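You operate a simulated robot arm through the tools that you are given. There is no shell and no other tool. Be economical: measure what you need, move in short steps, check, and stop when the job is done.

Carry out the task below with a simulated robot arm. There is one attempt and no reset: what you move stays moved.

TASK
Measure the disc in the gauge and put it in the tray for its width.
Fine: Switch the gauge on, close the yellow slide block, press hold and open the block again; leave the gauge on and the other discs where they are.

It is judged by the outcome, as a careful person would: the job done as asked, and still so three seconds after it is handed in. It fails if anything else is knocked over, pushed out of place, dropped, spilled or broken.

THE ROBOT
A 6-joint arm with a two-finger parallel gripper, fixed in place. Base frame: the origin is at the foot of the arm, x ahead of it, y to its left, z up. Lengths are in m, angles in degrees, forces in N, time in s.
Its first joint turns from -66.0 to 66.0 degrees. Payload 2.9 kg.
Tool frame: the origin (TCP) lies between the finger pads and is the grasp point; the fingertips stand 0.03 m ahead of it; z points along the fingers, y is the line along which they close. The gripper opens to 0.11 m. The fingers are 0.02 m wide and 0.01 m thick; the gripper's body (0.048 by 0.112 m) begins 0.055 m behind the TCP.
Orientation is that of the tool frame in the base frame, as [roll, pitch, yaw] about the fixed x, y, z axes, in that order (R = Rz(yaw) Ry(pitch) Rx(roll)). With the fingers straight down and closing along the base's y, the tool's x points along the base's -x, its y along +y and its z along -z.

THE INTERFACE
- The arm moves only by the tool servo_tool. Its argument "rows" is a list that holds one entry, the list of rows, each a list of 7 numbers: the opening, from 0 (shut) to 1 (fully open), then the shift along the tool's x, y, z in mm, then the turn, a rotation vector about the tool's x, y, z in degrees. In form: [[[hand, tx, ty, tz, wx, wy, wz], ...]]. A call has 1 to 12 rows; each row shifts and turns the commanded pose from where the row before left it, along the tool's axes as they then stand. A row lasts 0.2 s, in which the tool goes at most 0.05 m and 8.6 degrees; a call with a longer step from one row to the next is refused whole, and so is a gripper value outside its range. A pose out of reach is approached as far as the arm can. The call stops where the force on the tool passes 60 N (or 10 N more than at its start, if that is more) or the arm is blocked; 0.2 s more then pass. The fingers move at their own pace (about 0.108 m/s each) and stop on an object; they squeeze with about 31 N. The grip force told is the motor's: it shows also when the fingers shut on nothing. Time passes only in rows, and 0.2 s behind the last, so rows that do not move let the fingers close. It gives the time, the measured TCP pose, the force on the tool (base axes), the opening and the grip force at its end, in the units of the frame above (readings bear some noise).
- Cameras (640 x 400 px; columns grow to the right, rows downward): "scene" is fixed at [0.0902, 0.4531, 1.3807]; the picture's right is [-0.67, -0.74, 0.00], its down [-0.51, 0.45, -0.73] and it looks along [0.55, -0.49, -0.68] (base axes); focal length 214 px, centre (320, 200). "wrist" rides on the gripper at [-0.036, 0, -0.057] in the tool frame; the picture's right is [0.00, -1.00, 0.00], its down [0.97, 0.00, -0.24] and it looks along [0.24, 0.00, 0.97] (tool axes); focal length 218 px, centre (320, 200).
- grab_frame(camera): a new picture of that camera. No time passes.
- measure_at(camera, pixels): for up to 12 pixels [column, row] of the newest picture of that camera ("zoom" is the newest enlarged one), the place [x, y, z] in the base frame of the surface seen there, good to about 0.003 m, but the place of the scene camera against the robot may be out by one fixed shift of up to 0.018 m in any direction. No time passes.
- zoom(camera, box): a new picture of the part [left, top, right, bottom] of that camera's present view, enlarged. No time passes.
- job_done(): hands the job in; it is judged then, once.

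Work in short steps. Measure before you move; look again where a grasp or a placing could have gone wrong, and mend it. You have 80 turns and 38 pictures in all, those below and enlarged ones among them. Open the gripper and draw the arm clear of the work before you hand the job in, unless the task says otherwise; then end with one line.

The tools are called by a JSON object that holds its "fn" and its "kwargs". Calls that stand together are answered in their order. servo_tool: Moves the arm, as the interface text tells. Its arguments: {"type":"object","properties":{"rows":{"type":"array"}},"required":["rows"]} The other tools are called the same way: grab_frame (camera) takes a picture; measure_at (camera, pixels) gives the place of the surface under pixels of a picture; zoom (camera, box) takes an enlarged picture of a part of a camera's view; job_done () hands the job in.

At the start:

```text
time: 0.0
tool_pos: [0.3537, 0.1637, 1.221]
orientation: [-180.0, 0.0, -179.9]
contact_force: [0.1, 0.4, -0.2]
width: 0.1099
gripper_force: 0.0
```

scene: 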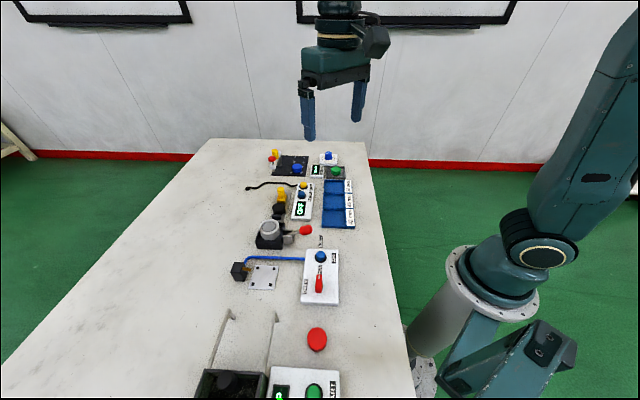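
wrist: 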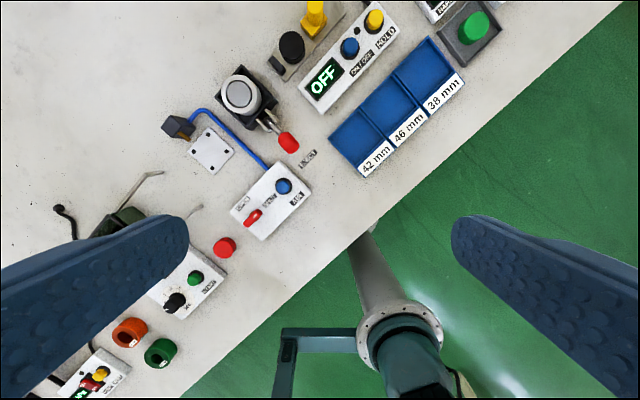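

I'll look closer at the gauge area with both cameras.

{"fn": "zoom", "kwargs": {"camera": "wrist", "box": [180, 0, 500, 200]}}

{"fn": "zoom", "kwargs": {"camera": "scene", "box": [220, 140, 380, 260]}}

```text
2.00 times, centred on (340, 100) of wrist
```

zoom: 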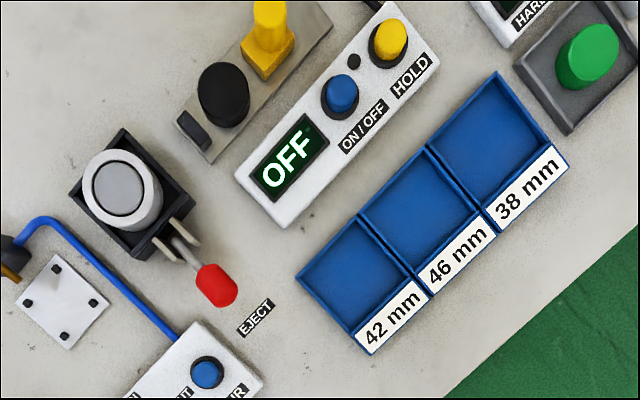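

```text
3.33 times, centred on (300, 200) of scene
```

zoom: 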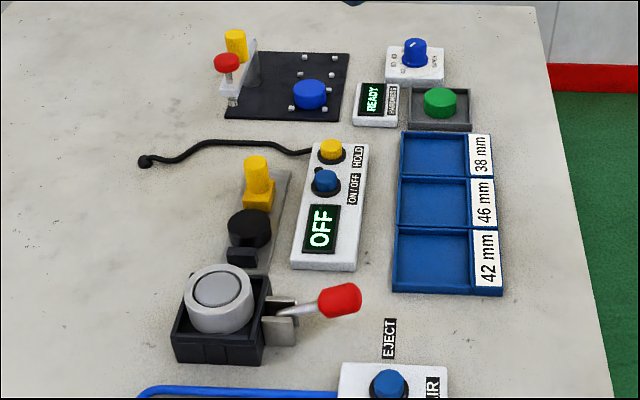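

Disc (black) sits in the gauge track between the dark anvil and the yellow block. I measure the key places through the wrist camera.

{"fn": "measure_at", "kwargs": {"camera": "wrist", "pixels": [[291, 40], [276, 66], [315, 8], [311, 30], [350.5, 44], [376, 17], [355, 135], [387, 105], [425, 70], [283, 76], [320, 70], [300, 62]]}}

{"fn": "measure_at", "kwargs": {"camera": "zoom", "pixels": [[248, 220], [257, 165], [258, 198], [240, 250], [326, 178], [331, 147], [430, 258], [430, 205], [430, 155], [280, 180], [225, 300], [340, 300]]}}

```text
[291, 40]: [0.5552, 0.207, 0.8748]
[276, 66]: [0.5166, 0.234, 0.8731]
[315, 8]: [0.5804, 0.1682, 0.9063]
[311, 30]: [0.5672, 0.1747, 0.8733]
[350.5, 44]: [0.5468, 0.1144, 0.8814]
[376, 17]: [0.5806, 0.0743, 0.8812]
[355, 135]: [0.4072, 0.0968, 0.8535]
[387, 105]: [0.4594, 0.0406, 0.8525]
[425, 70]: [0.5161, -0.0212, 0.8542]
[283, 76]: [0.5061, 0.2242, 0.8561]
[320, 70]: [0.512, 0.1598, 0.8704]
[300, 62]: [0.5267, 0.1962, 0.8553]
```

```text
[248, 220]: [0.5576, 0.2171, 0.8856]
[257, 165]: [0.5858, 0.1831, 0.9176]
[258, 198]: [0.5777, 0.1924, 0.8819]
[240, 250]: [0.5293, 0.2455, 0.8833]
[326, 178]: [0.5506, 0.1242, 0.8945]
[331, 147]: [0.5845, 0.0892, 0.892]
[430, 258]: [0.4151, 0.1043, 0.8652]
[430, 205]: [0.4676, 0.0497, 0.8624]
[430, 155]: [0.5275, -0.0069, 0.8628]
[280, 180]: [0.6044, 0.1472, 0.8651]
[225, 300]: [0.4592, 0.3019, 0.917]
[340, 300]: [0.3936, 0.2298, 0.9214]
```

The table really lies near z≈0.85 by both cameras, so I trust measurement over the stated 0.245. I move to above the gauge at z≈1.08 and turn the tool 40° to line up with it.

{"fn": "servo_tool", "kwargs": {"rows": [[[1, -35, -3, 28, 0, 0, 0], [1, -35, -3, 28, 0, 0, 0], [1, -35, -3, 28, 0, 0, 0], [1, -35, -3, 28, 0, 0, 0], [1, -35, -3, 28, 0, 0, 0], [0, 0, 0, 0, 0, 0, -8], [0, 0, 0, 0, 0, 0, -8], [0, 0, 0, 0, 0, 0, -8], [0, 0, 0, 0, 0, 0, -8], [0, 0, 0, 0, 0, 0, -8], [0, 0, 0, 0, 0, 0, 0]]]}}

{"fn": "grab_frame", "kwargs": {"camera": "wrist"}}

```text
time: 2.4
tool_pos: [0.5287, 0.1476, 1.0813]
orientation: [180.0, 0.0, -139.9]
contact_force: [-0.2, 0.1, 0.5]
width: 0.0
gripper_force: 30.8
```

```text
33 pictures are left
```

wrist: 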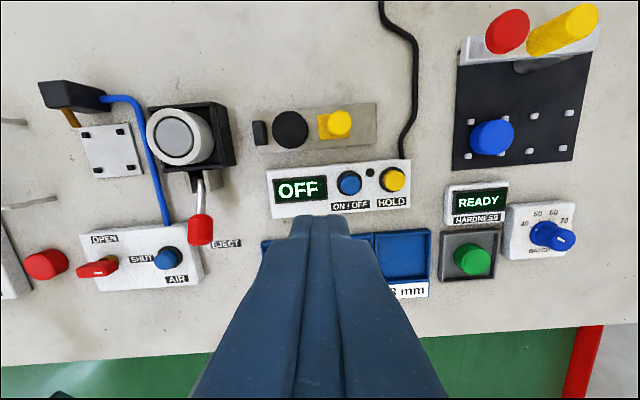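

Good reach and view. I measure the gauge parts now seen: disc (290,129), block (328,125), knob (339,122), ON/OFF (348,181), HOLD (392,178).

{"fn": "measure_at", "kwargs": {"camera": "wrist", "pixels": [[290, 128], [276, 130], [304, 127], [261, 133], [323, 125], [340, 122], [348, 182], [392, 179], [260, 148], [372, 140], [372, 107], [405, 255]]}}

{"fn": "zoom", "kwargs": {"camera": "wrist", "box": [240, 80, 432, 220]}}

```text
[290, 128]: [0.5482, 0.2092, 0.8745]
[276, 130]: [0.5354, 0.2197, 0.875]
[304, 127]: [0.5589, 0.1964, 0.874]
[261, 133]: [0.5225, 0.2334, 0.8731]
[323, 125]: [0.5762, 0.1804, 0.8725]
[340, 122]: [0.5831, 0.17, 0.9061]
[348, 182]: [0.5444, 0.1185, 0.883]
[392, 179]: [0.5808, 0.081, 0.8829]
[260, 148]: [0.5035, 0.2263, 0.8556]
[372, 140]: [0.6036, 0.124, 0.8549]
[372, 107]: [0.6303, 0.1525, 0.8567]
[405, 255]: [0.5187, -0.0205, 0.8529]
```

```text
2.86 times, centred on (336, 150) of wrist
```

zoom: 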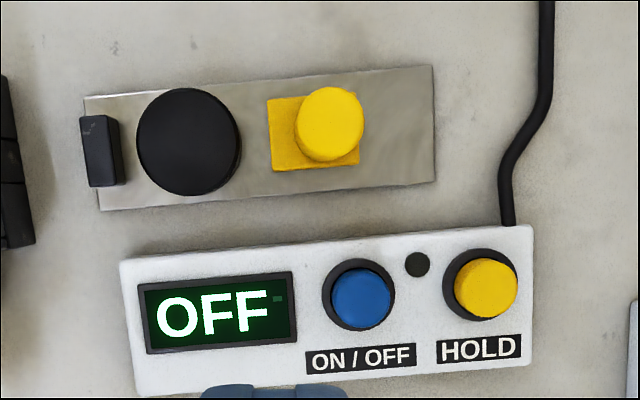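

Next: turn 4.6° more to align with the gauge axis (≈-45.5°), and hover closed fingers over the blue ON/OFF button at about (0.546, 0.117), tips ~12 mm above it.

{"fn": "servo_tool", "kwargs": {"rows": [[[0, 0, 0, 0, 0, 0, -4.6], [0, 9.2, -33.9, 0, 0, 0, 0], [0, 0, 0, 39, 0, 0, 0], [0, 0, 0, 39, 0, 0, 0], [0, 0, 0, 39, 0, 0, 0], [0, 0, 0, 39, 0, 0, 0], [0, 0, 0, 0, 0, 0, 0], [0, 0, 0, 0, 0, 0, 0]]]}}

{"fn": "grab_frame", "kwargs": {"camera": "wrist"}}

```text
time: 4.2
tool_pos: [0.5466, 0.1175, 0.9251]
orientation: [-180.0, 0.0, -135.4]
contact_force: [0.2, -1.1, 0.4]
width: 0.0
gripper_force: 31.7
```

```text
31 pictures are left
```

wrist: 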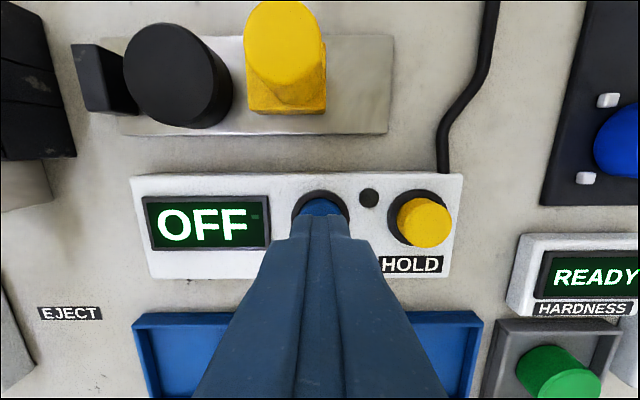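

The fingertips (320,215) sit right over the blue button. I press down in small steps and lift again.

{"fn": "servo_tool", "kwargs": {"rows": [[[0, 0, 0, 8, 0, 0, 0], [0, 0, 0, 4, 0, 0, 0], [0, 0, 0, 2, 0, 0, 0], [0, 0, 0, 2, 0, 0, 0]]]}}

{"fn": "grab_frame", "kwargs": {"camera": "wrist"}}

```text
time: 5.2
tool_pos: [0.5447, 0.1181, 0.9091]
orientation: [180.0, 0.0, -135.5]
contact_force: [0.5, -0.9, 1.7]
width: 0.0
gripper_force: 30.9
```

```text
30 pictures are left
```

wrist: 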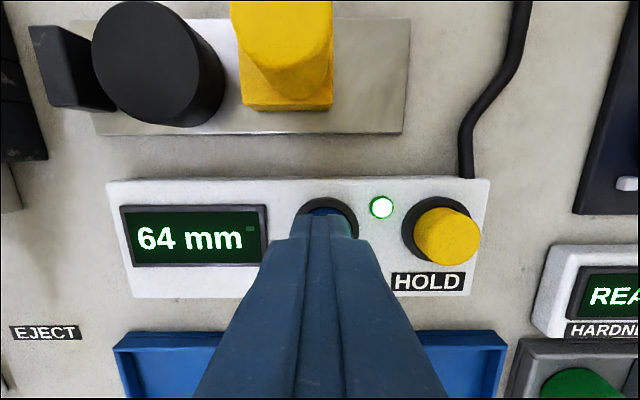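

Gauge is on and reads 64 mm (open). I lift, shift to over the yellow knob at about (0.5845, 0.1715), and open to about 66 mm.

{"fn": "servo_tool", "kwargs": {"rows": [[[0, 0, 0, -25, 0, 0, 0], [0, 0, 0, -35, 0, 0, 0], [0.6, -33, 5.6, 0, 0, 0, 0], [0.6, -32.3, 5.6, 0, 0, 0, 0], [0.6, 0, 0, 0, 0, 0, 0], [0.6, 0, 0, 0, 0, 0, 0]]]}}

{"fn": "grab_frame", "kwargs": {"camera": "wrist"}}

```text
time: 6.6
tool_pos: [0.5845, 0.171, 0.9688]
orientation: [-179.9, 0.0, -135.4]
contact_force: [-0.4, -0.2, -0.6]
width: 0.0661
gripper_force: 0.0
```

```text
29 pictures are left
```

wrist: 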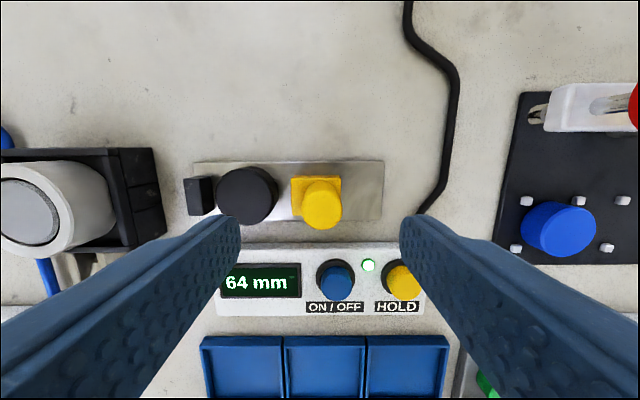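

Knob (321,208) is centred between the fingers. I descend to TCP z≈0.912 (tips above the disc top) and close on it.

{"fn": "servo_tool", "kwargs": {"rows": [[[0.6, 0, 0, 30, 0, 0, 0], [0.6, 0, 0, 20, 0, 0, 0], [0.6, 0, 0, 6.5, 0, 0, 0], [0.3, 0, 0, 0, 0, 0, 0], [0.0, 0, 0, 0, 0, 0, 0], [0.0, 0, 0, 0, 0, 0, 0]]]}}

{"fn": "grab_frame", "kwargs": {"camera": "wrist"}}

```text
time: 8.0
tool_pos: [0.584, 0.1723, 0.9139]
orientation: [-180.0, 0.0, -135.4]
contact_force: [1.2, -1.4, -2.8]
width: 0.0237
gripper_force: 44.9
```

```text
28 pictures are left
```

wrist: 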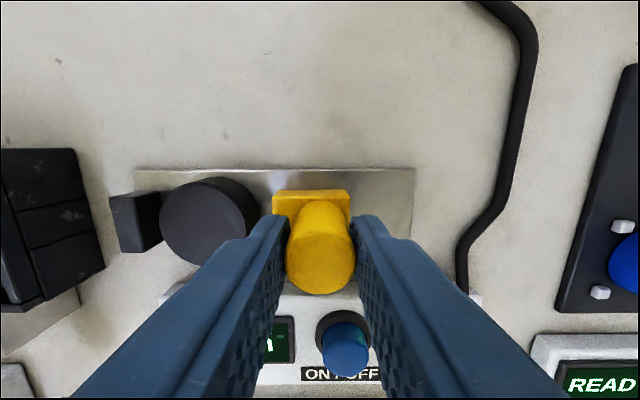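

Grip holds the knob (23.7 mm). I slide the block toward the disc along tool +y, 16 mm first.

{"fn": "servo_tool", "kwargs": {"rows": [[[0, 0, 4, 0, 0, 0, 0], [0, 0, 4, 0, 0, 0, 0], [0, 0, 4, 0, 0, 0, 0], [0, 0, 4, 0, 0, 0, 0], [0, 0, 0, 0, 0, 0, 0]]]}}

{"fn": "grab_frame", "kwargs": {"camera": "wrist"}}

```text
time: 9.2
tool_pos: [0.5722, 0.1846, 0.9127]
orientation: [180.0, -0.1, -135.4]
contact_force: [7.7, 7.3, -18.4]
width: 0.0237
gripper_force: 45.1
```

```text
27 pictures are left
```

wrist: 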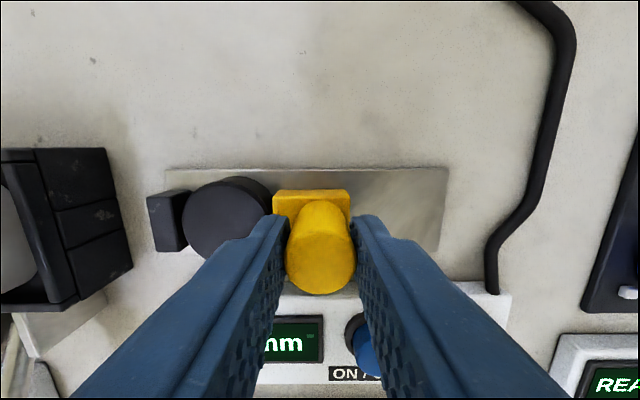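

The block nears the disc; display is partly hidden, so I advance 3 mm more and read the display from the scene camera.

{"fn": "servo_tool", "kwargs": {"rows": [[[0, 0, 1.5, 0, 0, 0, 0], [0, 0, 1.5, 0, 0, 0, 0], [0, 0, 0, 0, 0, 0, 0]]]}}

{"fn": "zoom", "kwargs": {"camera": "scene", "box": [250, 150, 350, 230]}}

{"fn": "zoom", "kwargs": {"camera": "wrist", "box": [130, 150, 370, 300]}}

```text
time: 10.0
tool_pos: [0.5708, 0.1844, 0.911]
orientation: [-179.9, -0.1, -135.4]
contact_force: [10.0, 8.0, -22.9]
width: 0.0238
gripper_force: 44.6
```

```text
5.00 times, centred on (300, 190) of scene
```

zoom: 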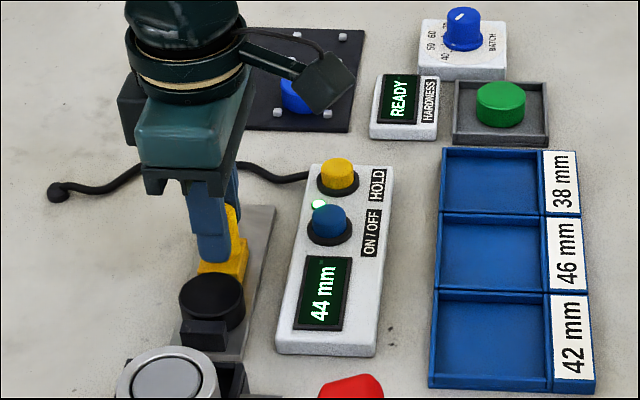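

```text
2.67 times, centred on (250, 225) of wrist
```

zoom: 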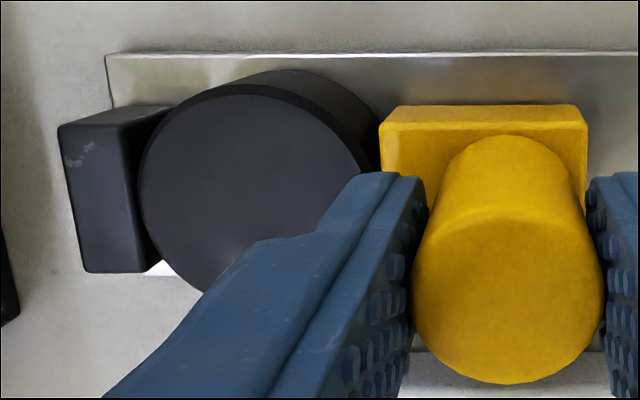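

Display reads 44 mm with the block nearly on the disc; I advance 2.5 mm more until the disc is pinched against the anvil.

{"fn": "servo_tool", "kwargs": {"rows": [[[0, 0, 1, 0, 0, 0, 0], [0, 0, 1, 0, 0, 0, 0], [0, 0, 1, 0, 0, 0, 0], [0, 0, 0, 0, 0, 0, 0]]]}}

{"fn": "zoom", "kwargs": {"camera": "scene", "box": [250, 150, 350, 230]}}

```text
time: 11.0
tool_pos: [0.5692, 0.1866, 0.9131]
orientation: [-179.9, 0.1, -135.5]
contact_force: [24.6, -3.5, -18.4]
width: 0.0239
gripper_force: 45.0
```

```text
5.00 times, centred on (300, 190) of scene
```

zoom: 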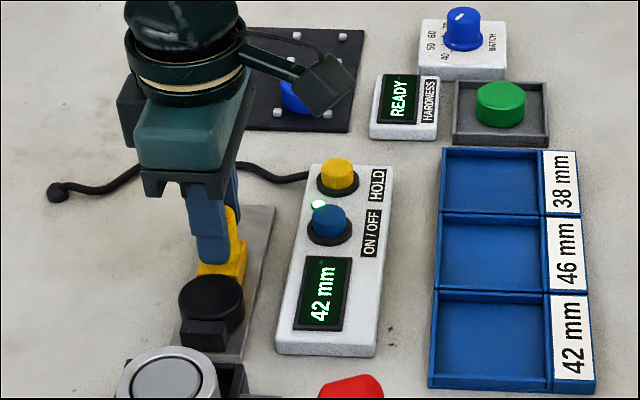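

Reads 42 mm with ~20 N of contact: the disc is clamped. I release the knob, lift, close the fingers and hover over the yellow HOLD button at (0.582, 0.079).

{"fn": "servo_tool", "kwargs": {"rows": [[[0.4, 0, 0, 0, 0, 0, 0], [0.4, 0, 0, 0, 0, 0, 0], [0.4, 0, 0, -20, 0, 0, 0], [0.4, 0, 0, -30, 0, 0, 0], [0, 22.1, -28.5, 0, 0, 0, 0], [0, 22.1, -28.5, 0, 0, 0, 0], [0, 22.1, -28.5, 0, 0, 0, 0], [0, 0, 0, 0, 0, 0, 0], [0, 0, 0, 35, 0, 0, 0], [0, 0, 0, 0, 0, 0, 0]]]}}

{"fn": "grab_frame", "kwargs": {"camera": "wrist"}}

```text
time: 13.2
tool_pos: [0.5807, 0.0794, 0.9258]
orientation: [-179.9, 0.1, -135.4]
contact_force: [-0.3, 0.9, 0.3]
width: 0.0
gripper_force: 30.8
```

```text
23 pictures are left
```

wrist: 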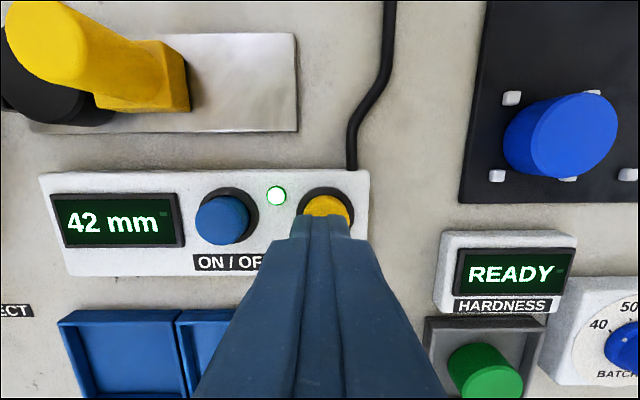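

Still 42 mm and the fingers are over HOLD. I press it as I did the other button, then lift.

{"fn": "servo_tool", "kwargs": {"rows": [[[0, 0, 0, 8, 0, 0, 0], [0, 0, 0, 4, 0, 0, 0], [0, 0, 0, 2, 0, 0, 0], [0, 0, 0, 2, 0, 0, 0], [0, 0, 0, -16, 0, 0, 0]]]}}

{"fn": "grab_frame", "kwargs": {"camera": "wrist"}}

```text
time: 14.4
tool_pos: [0.5813, 0.0798, 0.9288]
orientation: [180.0, 0.0, -135.4]
contact_force: [-0.4, 0.1, 0.4]
width: 0.0
gripper_force: 30.8
```

```text
22 pictures are left
```

wrist: 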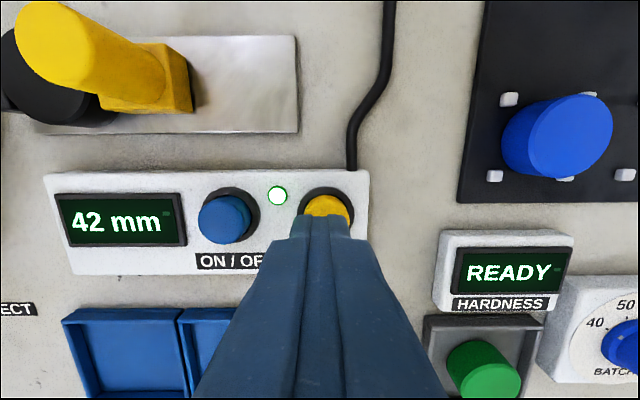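

I check the display for a hold mark.

{"fn": "zoom", "kwargs": {"camera": "wrist", "box": [40, 160, 360, 290]}}

```text
2.00 times, centred on (200, 225) of wrist
```

zoom: 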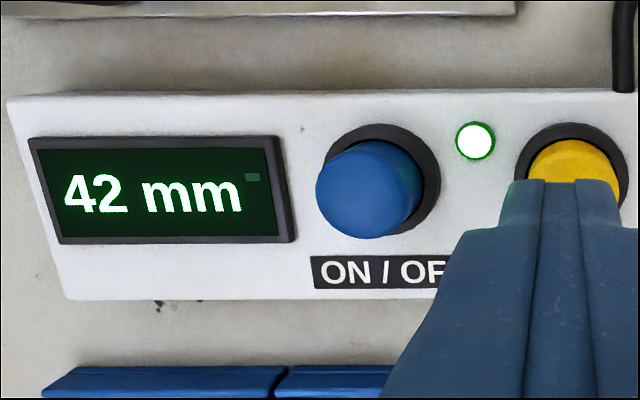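

No visible hold mark; the reading staying at 42 after opening will tell. I go back to the knob at (0.569, 0.187), open fingers above it, descend and grip.

{"fn": "servo_tool", "kwargs": {"rows": [[[0, 0, 0, -36, 0, 0, 0], [0, -22.1, 28.5, 0, 0, 0, 0], [0.5, -22.1, 28.5, 0, 0, 0, 0], [0.5, -22.1, 28.5, 0, 0, 0, 0], [0.5, 0, 0, 0, 0, 0, 0], [0.5, 0, 0, 30, 0, 0, 0], [0.5, 0, 0, 21, 0, 0, 0], [0.5, 0, 0, 0, 0, 0, 0], [0, 0, 0, 0, 0, 0, 0], [0, 0, 0, 0, 0, 0, 0]]]}}

{"fn": "zoom", "kwargs": {"camera": "scene", "box": [250, 150, 350, 230]}}

```text
time: 16.6
tool_pos: [0.5691, 0.1868, 0.9121]
orientation: [-179.9, 0.2, -135.7]
contact_force: [15.7, -12.7, -6.0]
width: 0.0235
gripper_force: 44.5
```

```text
5.00 times, centred on (300, 190) of scene
```

zoom: 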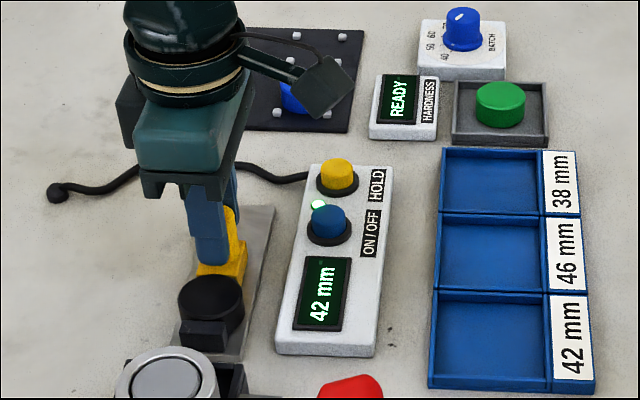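

Gripped, still 42. I slide the block back 22 mm to its starting place.

{"fn": "servo_tool", "kwargs": {"rows": [[[0, 0, -4, 0, 0, 0, 0], [0, 0, -4, 0, 0, 0, 0], [0, 0, -4, 0, 0, 0, 0], [0, 0, -4, 0, 0, 0, 0], [0, 0, -4, 0, 0, 0, 0], [0, 0, -2, 0, 0, 0, 0], [0, 0, 0, 0, 0, 0, 0]]]}}

{"fn": "zoom", "kwargs": {"camera": "scene", "box": [250, 150, 350, 230]}}

```text
time: 18.2
tool_pos: [0.5851, 0.1725, 0.9127]
orientation: [179.9, 0.0, -135.3]
contact_force: [12.2, 11.5, -12.1]
width: 0.0238
gripper_force: 45.0
```

```text
5.00 times, centred on (300, 190) of scene
```

zoom: 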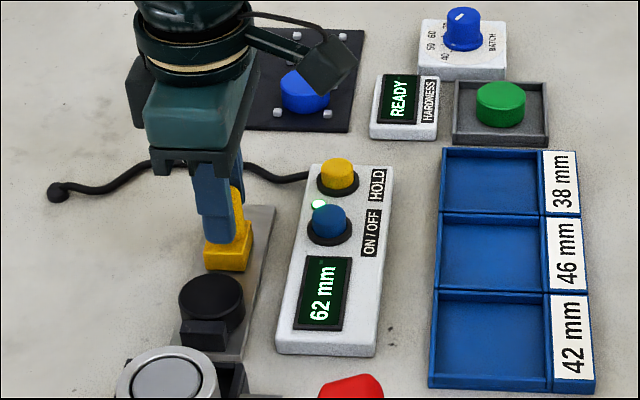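

The reading followed to 62 mm, so HOLD did not register. I close the block again and will press HOLD more firmly while watching the force.

{"fn": "servo_tool", "kwargs": {"rows": [[[0, 0, 4, 0, 0, 0, 0], [0, 0, 4, 0, 0, 0, 0], [0, 0, 4, 0, 0, 0, 0], [0, 0, 4, 0, 0, 0, 0], [0, 0, 3, 0, 0, 0, 0], [0, 0, 2, 0, 0, 0, 0], [0, 0, 1, 0, 0, 0, 0], [0, 0, 0, 0, 0, 0, 0]]]}}

```text
time: 20.0
tool_pos: [0.5701, 0.1865, 0.9121]
orientation: [-179.9, 0.1, -135.6]
contact_force: [24.6, 2.9, -22.2]
width: 0.0238
gripper_force: 44.9
```

Contact force again. I release, go to HOLD, and press 16 mm first, reading force.

{"fn": "servo_tool", "kwargs": {"rows": [[[0.4, 0, 0, 0, 0, 0, 0], [0.4, 0, 0, 0, 0, 0, 0], [0.4, 0, 0, -20, 0, 0, 0], [0.4, 0, 0, -30, 0, 0, 0], [0, 22.1, -28.5, 0, 0, 0, 0], [0, 22.1, -28.5, 0, 0, 0, 0], [0, 22.1, -28.5, 0, 0, 0, 0], [0, 0, 0, 0, 0, 0, 0], [0, 0, 0, 36, 0, 0, 0], [0, 0, 0, 10, 0, 0, 0], [0, 0, 0, 4, 0, 0, 0], [0, 0, 0, 0, 0, 0, 0]]]}}

{"fn": "zoom", "kwargs": {"camera": "wrist", "box": [20, 160, 380, 300]}}

```text
time: 22.6
tool_pos: [0.5809, 0.0811, 0.9125]
orientation: [-180.0, 0.0, -135.4]
contact_force: [0.1, -0.8, 0.8]
width: 0.0001
gripper_force: 31.0
```

```text
1.78 times, centred on (200, 230) of wrist
```

zoom: 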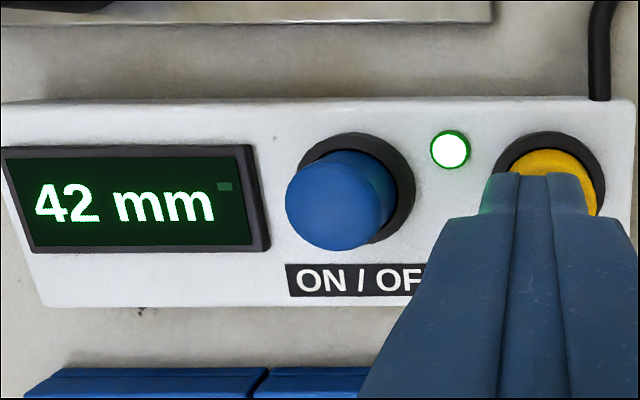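

No force yet at z≈0.9125. I press 4 mm deeper and look.

{"fn": "servo_tool", "kwargs": {"rows": [[[0, 0, 0, 2, 0, 0, 0], [0, 0, 0, 2, 0, 0, 0], [0, 0, 0, 1.5, 0, 0, 0], [0, 0, 0, 0, 0, 0, 0]]]}}

{"fn": "zoom", "kwargs": {"camera": "wrist", "box": [20, 160, 380, 300]}}

```text
time: 23.6
tool_pos: [0.5798, 0.0802, 0.9074]
orientation: [180.0, 0.0, -135.4]
contact_force: [-1.2, 0.1, 3.7]
width: 0.0001
gripper_force: 30.7
```

```text
1.78 times, centred on (200, 230) of wrist
```

zoom: 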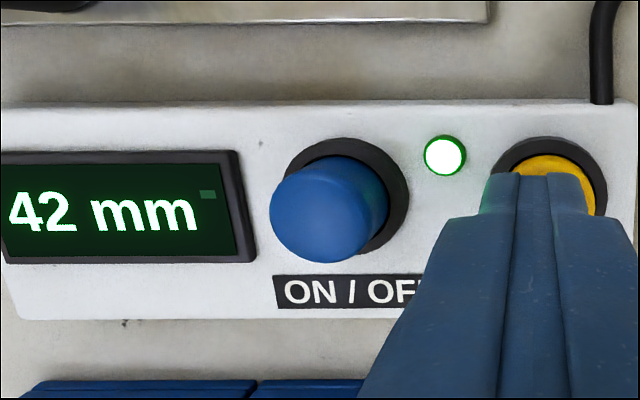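

Contact begins (3.7 N); the small dim mark at the display's corner is still unlit. I press further in 1 mm steps.

{"fn": "servo_tool", "kwargs": {"rows": [[[0, 0, 0, 1, 0, 0, 0], [0, 0, 0, 1, 0, 0, 0], [0, 0, 0, 0, 0, 0, 0], [0, 0, 0, 0, 0, 0, 0]]]}}

{"fn": "zoom", "kwargs": {"camera": "wrist", "box": [0, 160, 380, 310]}}

```text
time: 24.6
tool_pos: [0.581, 0.0819, 0.9055]
orientation: [-179.9, 0.1, -135.4]
contact_force: [-4.1, -2.0, 14.2]
width: 0.0
gripper_force: 31.2
```

```text
1.68 times, centred on (190, 235) of wrist
```

zoom: 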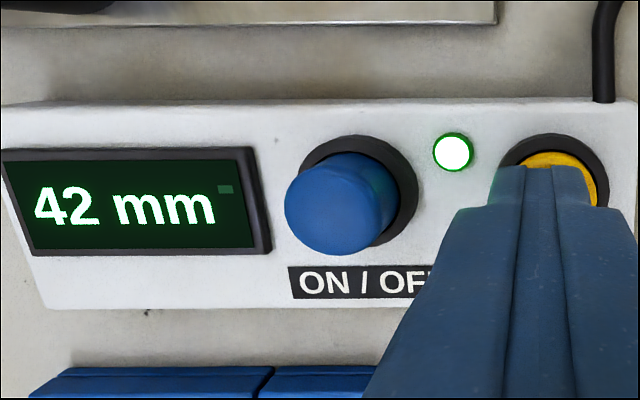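

Force is 14 N, near the stop. I press 1.5 mm more to be sure, then lift clear and look.

{"fn": "servo_tool", "kwargs": {"rows": [[[0, 0, 0, 1.5, 0, 0, 0], [0, 0, 0, 0, 0, 0, 0]]]}}

{"fn": "servo_tool", "kwargs": {"rows": [[[0, 0, 0, -25, 0, 0, 0], [0, 0, 0, -34, 0, 0, 0], [0, 30, 0, 0, 0, 0, 0], [0, 0, 0, 0, 0, 0, 0]]]}}

{"fn": "grab_frame", "kwargs": {"camera": "wrist"}}

```text
time: 25.2
tool_pos: [0.5802, 0.0809, 0.9056]
orientation: [-179.9, 0.1, -135.4]
contact_force: [-7.6, -2.8, 21.2]
width: 0.0001
gripper_force: 31.2
```

```text
time: 26.2
tool_pos: [0.5591, 0.0597, 0.9622]
orientation: [-179.9, -0.1, -135.3]
contact_force: [0.4, -0.2, 0.5]
width: 0.0
gripper_force: 31.4
```

```text
15 pictures are left
```

wrist: 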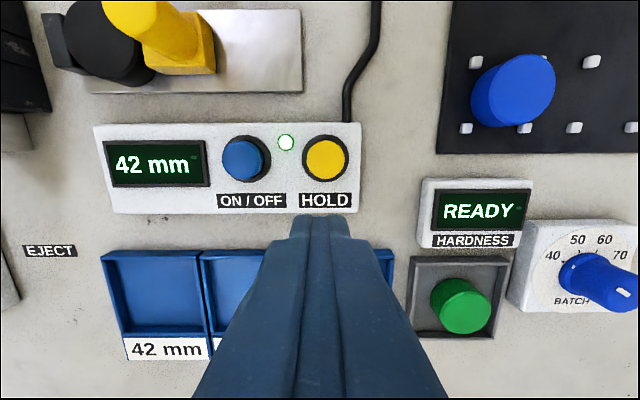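

The HOLD cap now looks lower than before (maybe latched). I check its height against the blue one.

{"fn": "measure_at", "kwargs": {"camera": "wrist", "pixels": [[325, 160], [242, 160], [330, 155], [343, 175], [355, 140]]}}

```text
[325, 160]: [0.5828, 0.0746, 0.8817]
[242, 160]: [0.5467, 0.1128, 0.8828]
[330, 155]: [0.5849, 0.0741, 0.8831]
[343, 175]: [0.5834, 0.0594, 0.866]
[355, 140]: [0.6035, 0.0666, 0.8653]
```

Not latched (0.882, back up). I test by regripping the knob and opening the block, checking the reading after a few mm.

{"fn": "servo_tool", "kwargs": {"rows": [[[0, -30, 0, 0, 0, 0, 0], [0, -22.1, 28.5, 0, 0, 0, 0], [0.5, -22.1, 28.5, 0, 0, 0, 0], [0.5, -22.1, 28.5, 0, 0, 0, 0], [0.5, 0, 0, 0, 0, 0, 0], [0.5, 0, 0, 30, 0, 0, 0], [0.5, 0, 0, 20.5, 0, 0, 0], [0.5, 0, 0, 0, 0, 0, 0], [0, 0, 0, 0, 0, 0, 0], [0, 0, 0, 0, 0, 0, 0]]]}}

{"fn": "servo_tool", "kwargs": {"rows": [[[0, 0, -4, 0, 0, 0, 0], [0, 0, -4, 0, 0, 0, 0], [0, 0, 0, 0, 0, 0, 0]]]}}

{"fn": "zoom", "kwargs": {"camera": "scene", "box": [250, 150, 350, 230]}}

```text
time: 28.4
tool_pos: [0.5681, 0.1868, 0.9122]
orientation: [-179.9, 0.1, -135.6]
contact_force: [8.5, -5.7, -4.7]
width: 0.0237
gripper_force: 45.0
```

```text
time: 29.2
tool_pos: [0.5731, 0.1817, 0.9121]
orientation: [179.9, -0.1, -135.3]
contact_force: [-1.5, -1.1, 0.3]
width: 0.0238
gripper_force: 45.0
```

```text
5.00 times, centred on (300, 190) of scene
```

zoom: 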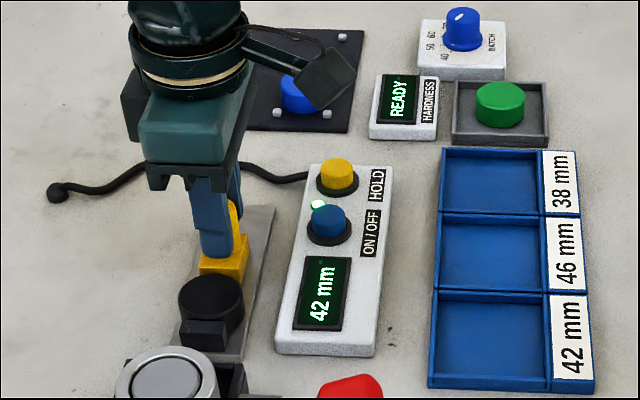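

Reading stays at 42 mm with the block moved off the disc: the hold took. I finish opening (15 mm more), release, and lift.

{"fn": "servo_tool", "kwargs": {"rows": [[[0, 0, -4, 0, 0, 0, 0], [0, 0, -4, 0, 0, 0, 0], [0, 0, -4, 0, 0, 0, 0], [0, 0, -2.5, 0, 0, 0, 0], [0, 0, 0, 0, 0, 0, 0], [0.4, 0, 0, 0, 0, 0, 0], [0.4, 0, 0, 0, 0, 0, 0], [0.4, 0, 0, -30, 0, 0, 0], [0.4, 0, 0, -40, 0, 0, 0], [0.4, 0, 0, -40, 0, 0, 0], [0.4, 0, 0, 0, 0, 0, 0]]]}}

{"fn": "grab_frame", "kwargs": {"camera": "wrist"}}

```text
time: 31.6
tool_pos: [0.5842, 0.171, 1.0198]
orientation: [-179.9, 0.0, -135.4]
contact_force: [0.4, 0.0, -0.4]
width: 0.044
gripper_force: 0.1
```

```text
13 pictures are left
```

wrist: 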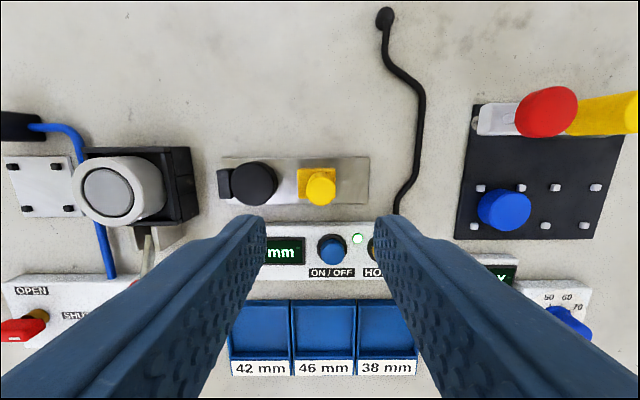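

Block is open, disc rests at the anvil (255,182). I measure the disc, its surroundings and the 42 mm tray.

{"fn": "measure_at", "kwargs": {"camera": "wrist", "pixels": [[255, 183], [240, 183], [270, 183], [255, 168], [255, 198], [226, 184], [310, 170], [259, 330], [235, 330], [260, 302], [290, 330], [261, 369]]}}

{"fn": "zoom", "kwargs": {"camera": "wrist", "box": [200, 140, 360, 240]}}

```text
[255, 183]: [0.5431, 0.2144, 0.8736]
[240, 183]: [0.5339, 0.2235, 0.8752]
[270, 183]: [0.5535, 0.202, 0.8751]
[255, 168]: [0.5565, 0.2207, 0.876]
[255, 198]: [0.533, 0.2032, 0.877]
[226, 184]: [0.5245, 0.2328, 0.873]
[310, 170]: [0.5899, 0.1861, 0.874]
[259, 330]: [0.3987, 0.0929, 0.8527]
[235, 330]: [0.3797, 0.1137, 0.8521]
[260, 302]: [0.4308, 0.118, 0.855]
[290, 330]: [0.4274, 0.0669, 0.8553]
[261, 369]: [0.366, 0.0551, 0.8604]
```

```text
4.00 times, centred on (280, 190) of wrist
```

zoom: 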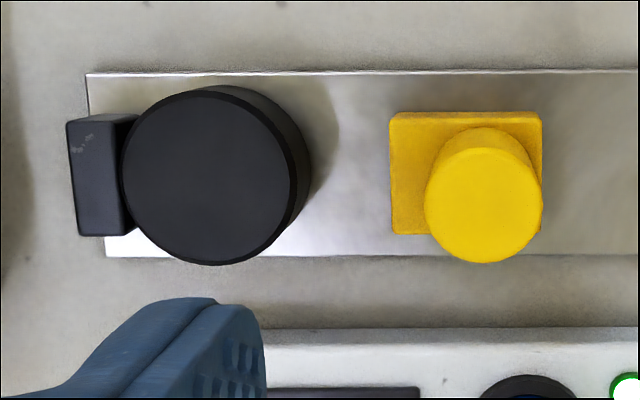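

I measure the panel's near edge to see finger clearance, and the gap behind.

{"fn": "measure_at", "kwargs": {"camera": "zoom", "pixels": [[320, 340], [420, 340], [320, 325], [320, 255], [200, 76], [209, 175], [209, 262], [209, 92]]}}

```text
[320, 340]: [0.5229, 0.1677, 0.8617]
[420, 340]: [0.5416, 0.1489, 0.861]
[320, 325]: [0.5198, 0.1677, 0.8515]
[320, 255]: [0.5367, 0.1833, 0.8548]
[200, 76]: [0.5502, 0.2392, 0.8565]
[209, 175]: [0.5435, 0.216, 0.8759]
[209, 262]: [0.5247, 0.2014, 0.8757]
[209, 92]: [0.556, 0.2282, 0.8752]
```

Panel edge is 47 mm from the disc centre, so fingers straddling across the track fit. I turn the tool 90° at height.

{"fn": "servo_tool", "kwargs": {"rows": [[[0.5, 0, 0, 0, 0, 0, 8.2], [0.5, 0, 0, 0, 0, 0, 8.2], [0.5, 0, 0, 0, 0, 0, 8.2], [0.5, 0, 0, 0, 0, 0, 8.2], [0.5, 0, 0, 0, 0, 0, 8.2], [0.5, 0, 0, 0, 0, 0, 8.2], [0.5, 0, 0, 0, 0, 0, 8.2], [0.5, 0, 0, 0, 0, 0, 8.2], [0.5, 0, 0, 0, 0, 0, 8.2], [0.5, 0, 0, 0, 0, 0, 8.2], [0.5, 0, 0, 0, 0, 0, 8.0], [0.5, 0, 0, 0, 0, 0, 0]]]}}

{"fn": "servo_tool", "kwargs": {"rows": [[[0.5, 30.7, 0.4, 0, 0, 0, 0], [0.5, 30.7, 0.4, 0, 0, 0, 0], [0.5, 0, 0, 40, 0, 0, 0], [0.5, 0, 0, 40, 0, 0, 0], [0.5, 0, 0, 0, 0, 0, 0]]]}}

{"fn": "grab_frame", "kwargs": {"camera": "wrist"}}

```text
time: 34.2
tool_pos: [0.5826, 0.1721, 1.0227]
orientation: [180.0, 0.1, 134.4]
contact_force: [0.2, -0.4, -0.8]
width: 0.055
gripper_force: 0.0
```

```text
time: 35.4
tool_pos: [0.5422, 0.2166, 0.9444]
orientation: [179.9, 0.0, 134.5]
contact_force: [-0.9, -0.4, 0.3]
width: 0.055
gripper_force: 0.1
```

```text
11 pictures are left
```

wrist: 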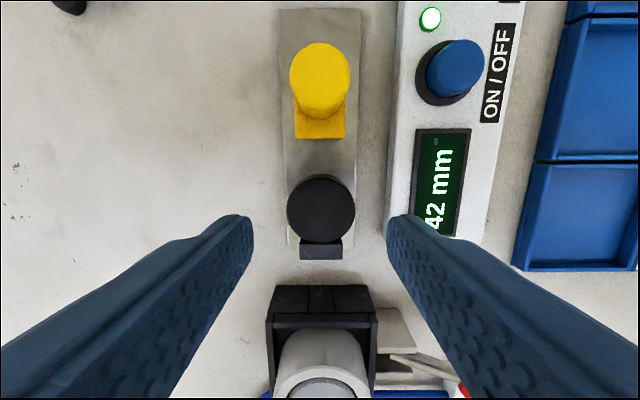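

Disc (321,209) is centred between the fingers. I descend 52 mm to z≈0.892 and close.

{"fn": "servo_tool", "kwargs": {"rows": [[[0.5, 0, 0, 30, 0, 0, 0], [0.5, 0, 0, 15, 0, 0, 0], [0.5, 0, 0, 7, 0, 0, 0], [0.5, 0, 0, 0, 0, 0, 0], [0, 0, 0, 0, 0, 0, 0], [0, 0, 0, 0, 0, 0, 0]]]}}

```text
time: 36.8
tool_pos: [0.5405, 0.2173, 0.8909]
orientation: [-179.9, 0.1, 134.5]
contact_force: [0.7, -0.7, 0.2]
width: 0.0398
gripper_force: 30.8
```

Gripped at ~40 mm. I lift straight up, and look.

{"fn": "servo_tool", "kwargs": {"rows": [[[0, 0, 0, 0, 0, 0, 0], [0, 0, 0, -10, 0, 0, 0], [0, 0, 0, -25, 0, 0, 0], [0, 0, 0, -35, 0, 0, 0], [0, 0, 0, -30, 0, 0, 0], [0, 0, 0, 0, 0, 0, 0]]]}}

{"fn": "grab_frame", "kwargs": {"camera": "wrist"}}

```text
time: 38.2
tool_pos: [0.5428, 0.2166, 0.9911]
orientation: [179.9, 0.0, 134.5]
contact_force: [-0.4, -0.7, -0.7]
width: 0.0405
gripper_force: 30.8
```

```text
10 pictures are left
```

wrist: 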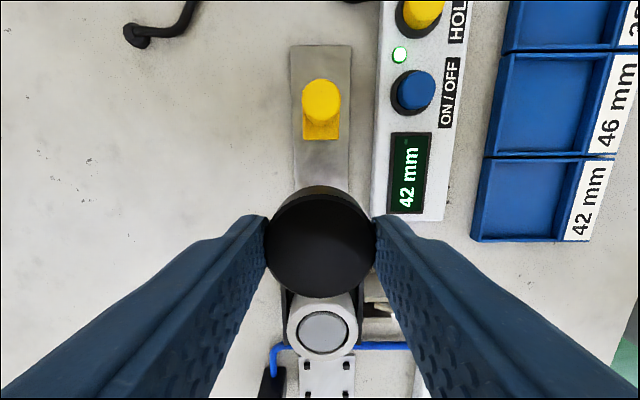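

Disc is held level. I measure the 42 mm compartment: floor centre ~(525,198), walls, and rims.

{"fn": "measure_at", "kwargs": {"camera": "wrist", "pixels": [[525, 198], [488, 198], [562, 198], [530, 164], [520, 232], [530, 158], [518, 240], [481, 198], [572, 198], [577, 200]]}}

{"fn": "zoom", "kwargs": {"camera": "wrist", "box": [450, 130, 634, 250]}}

```text
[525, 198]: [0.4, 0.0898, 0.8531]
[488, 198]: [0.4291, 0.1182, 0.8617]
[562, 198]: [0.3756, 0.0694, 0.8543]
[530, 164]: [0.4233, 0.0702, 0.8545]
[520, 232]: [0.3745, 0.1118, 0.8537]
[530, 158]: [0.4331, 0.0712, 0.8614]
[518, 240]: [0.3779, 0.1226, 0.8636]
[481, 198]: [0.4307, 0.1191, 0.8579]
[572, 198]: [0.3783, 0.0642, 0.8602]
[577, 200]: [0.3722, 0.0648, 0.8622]
```

```text
3.33 times, centred on (542, 190) of wrist
```

zoom: 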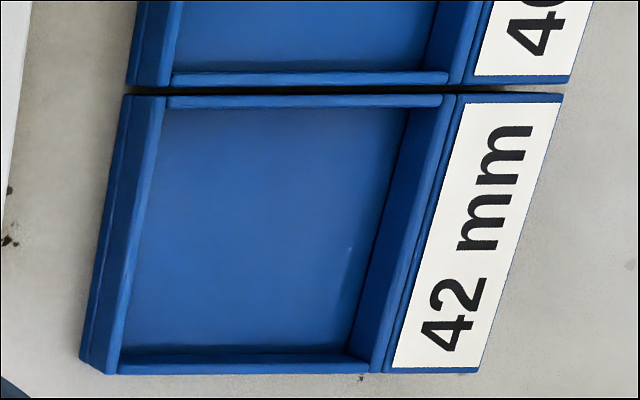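

Compartment centre ≈(0.402, 0.093), interior ~68 mm with low rims (z≈0.8625, floor 0.853). I turn 45° so the fingers open along its diagonal, and move above it.

{"fn": "servo_tool", "kwargs": {"rows": [[[0, 0, 0, 0, 0, 0, -7.5], [0, 0, 0, 0, 0, 0, -7.5], [0, 0, 0, 0, 0, 0, -7.5], [0, 0, 0, 0, 0, 0, -7.5], [0, 0, 0, 0, 0, 0, -7.5], [0, 0, 0, 0, 0, 0, -7.5], [0, 27.8, -24.8, 0, 0, 0, 0], [0, 27.8, -24.8, 0, 0, 0, 0], [0, 27.8, -24.8, 0, 0, 0, 0], [0, 27.8, -24.8, 0, 0, 0, 0], [0, 27.8, -24.8, 0, 0, 0, 0], [0, 0, 0, 0, 0, 0, 0]]]}}

{"fn": "servo_tool", "kwargs": {"rows": [[[0, 0, 0, 30, 0, 0, 0], [0, 0, 0, 30, 0, 0, 0], [0, 0, 0, 0, 0, 0, 0]]]}}

{"fn": "grab_frame", "kwargs": {"camera": "wrist"}}

```text
time: 40.8
tool_pos: [0.4023, 0.0915, 0.9896]
orientation: [180.0, 0.0, 179.6]
contact_force: [0.4, 0.3, 0.3]
width: 0.0402
gripper_force: 31.5
```

```text
time: 41.6
tool_pos: [0.4005, 0.0929, 0.9302]
orientation: [-180.0, 0.0, 179.7]
contact_force: [-0.6, -0.9, 0.2]
width: 0.04
gripper_force: 31.0
```

```text
8 pictures are left
```

wrist: 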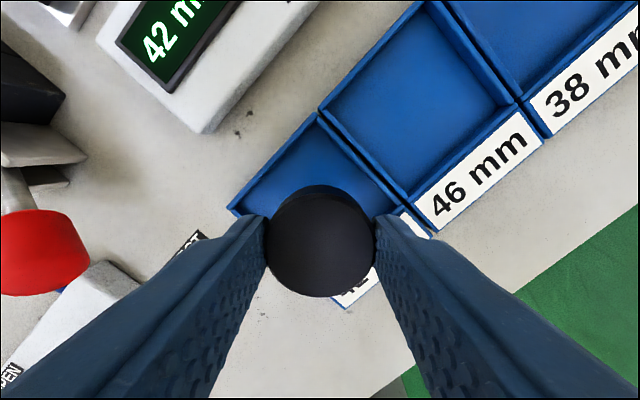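

Check the rim corners of the compartment: far (316,117), left (232,208), and the right-hand divider (400,205).

{"fn": "measure_at", "kwargs": {"camera": "wrist", "pixels": [[316, 116], [232, 208], [405, 203], [275, 160], [362, 160], [318, 170], [390, 190]]}}

```text
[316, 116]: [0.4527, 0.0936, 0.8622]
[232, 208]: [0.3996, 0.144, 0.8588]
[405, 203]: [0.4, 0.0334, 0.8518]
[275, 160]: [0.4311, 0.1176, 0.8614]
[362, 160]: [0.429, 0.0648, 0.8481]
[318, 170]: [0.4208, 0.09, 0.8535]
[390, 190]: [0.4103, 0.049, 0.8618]
```

Centre confirmed at about (0.401, 0.093). I lower to just above the floor and then to light contact.

{"fn": "servo_tool", "kwargs": {"rows": [[[0, 0, 0, 25, 0, 0, 0], [0, 0, 0, 13, 0, 0, 0], [0, 0, 0, 2, 0, 0, 0], [0, 0, 0, 1, 0, 0, 0], [0, 0, 0, 0, 0, 0, 0]]]}}

```text
time: 42.8
tool_pos: [0.4024, 0.0929, 0.8889]
orientation: [-179.9, 0.0, 179.6]
contact_force: [-0.1, 0.3, -0.9]
width: 0.0401
gripper_force: 31.2
```

{"fn": "servo_tool", "kwargs": {"rows": [[[0, 0, 0, 1, 0, 0, 0], [0, 0, 0, 0, 0, 0, 0]]]}}

```text
time: 43.4
tool_pos: [0.4034, 0.0932, 0.8894]
orientation: [-180.0, 0.0, 179.6]
contact_force: [-4.3, -2.5, 15.8]
width: 0.04
gripper_force: 31.1
```

The disc touches the floor (15.8 N). I open a little to release, then lift straight up and draw back.

{"fn": "servo_tool", "kwargs": {"rows": [[[0, 0, 0, -0.7, 0, 0, 0], [0.45, 0, 0, 0, 0, 0, 0], [0.45, 0, 0, 0, 0, 0, 0], [0.45, 0, 0, -10, 0, 0, 0], [0.45, 0, 0, -30, 0, 0, 0], [0.45, 0, 0, -45, 0, 0, 0], [0.45, 0, 0, -45, 0, 0, 0], [0.45, 0, 0, -45, 0, 0, 0], [0.45, 0, 0, 0, 0, 0, 0]]]}}

{"fn": "grab_frame", "kwargs": {"camera": "wrist"}}

{"fn": "zoom", "kwargs": {"camera": "scene", "box": [240, 145, 380, 245]}}

```text
time: 45.4
tool_pos: [0.4008, 0.0936, 1.0638]
orientation: [179.8, 0.0, 179.6]
contact_force: [0.4, 0.0, -0.2]
width: 0.0495
gripper_force: 0.1
```

```text
7 pictures are left
```

wrist: 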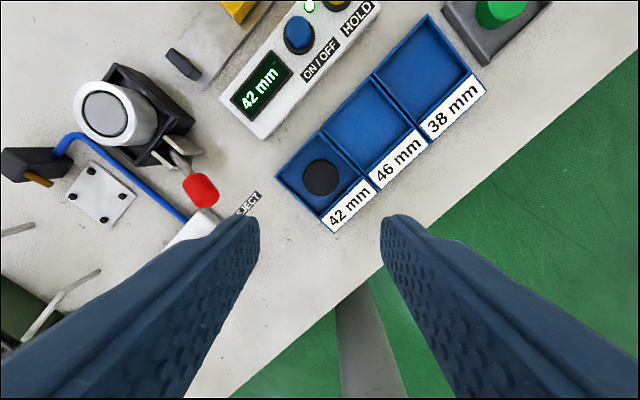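

```text
4.00 times, centred on (310, 195) of scene
```

zoom: 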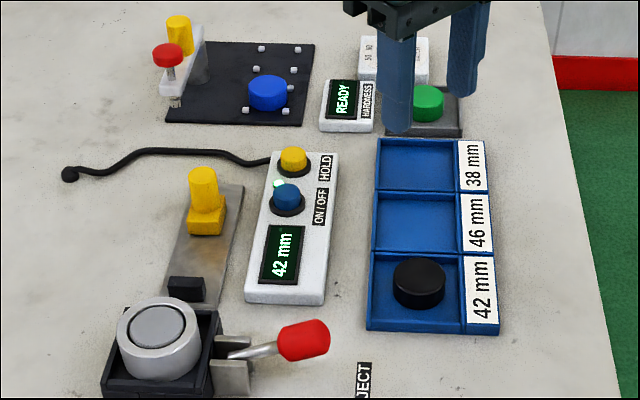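

The disc lies in the 42 mm tray, the gauge is on holding 42 mm, the block is open, and the arm is well clear. I hand it in.

{"fn": "job_done", "kwargs": {}}

```text
The job is handed in.
```

The disc measured 42 mm and is in the 42 mm tray. The gauge is still on with the reading held, the yellow block is open, and the other discs were left where they were. My first press of HOLD did not register, so I closed the block again and pressed it more firmly.
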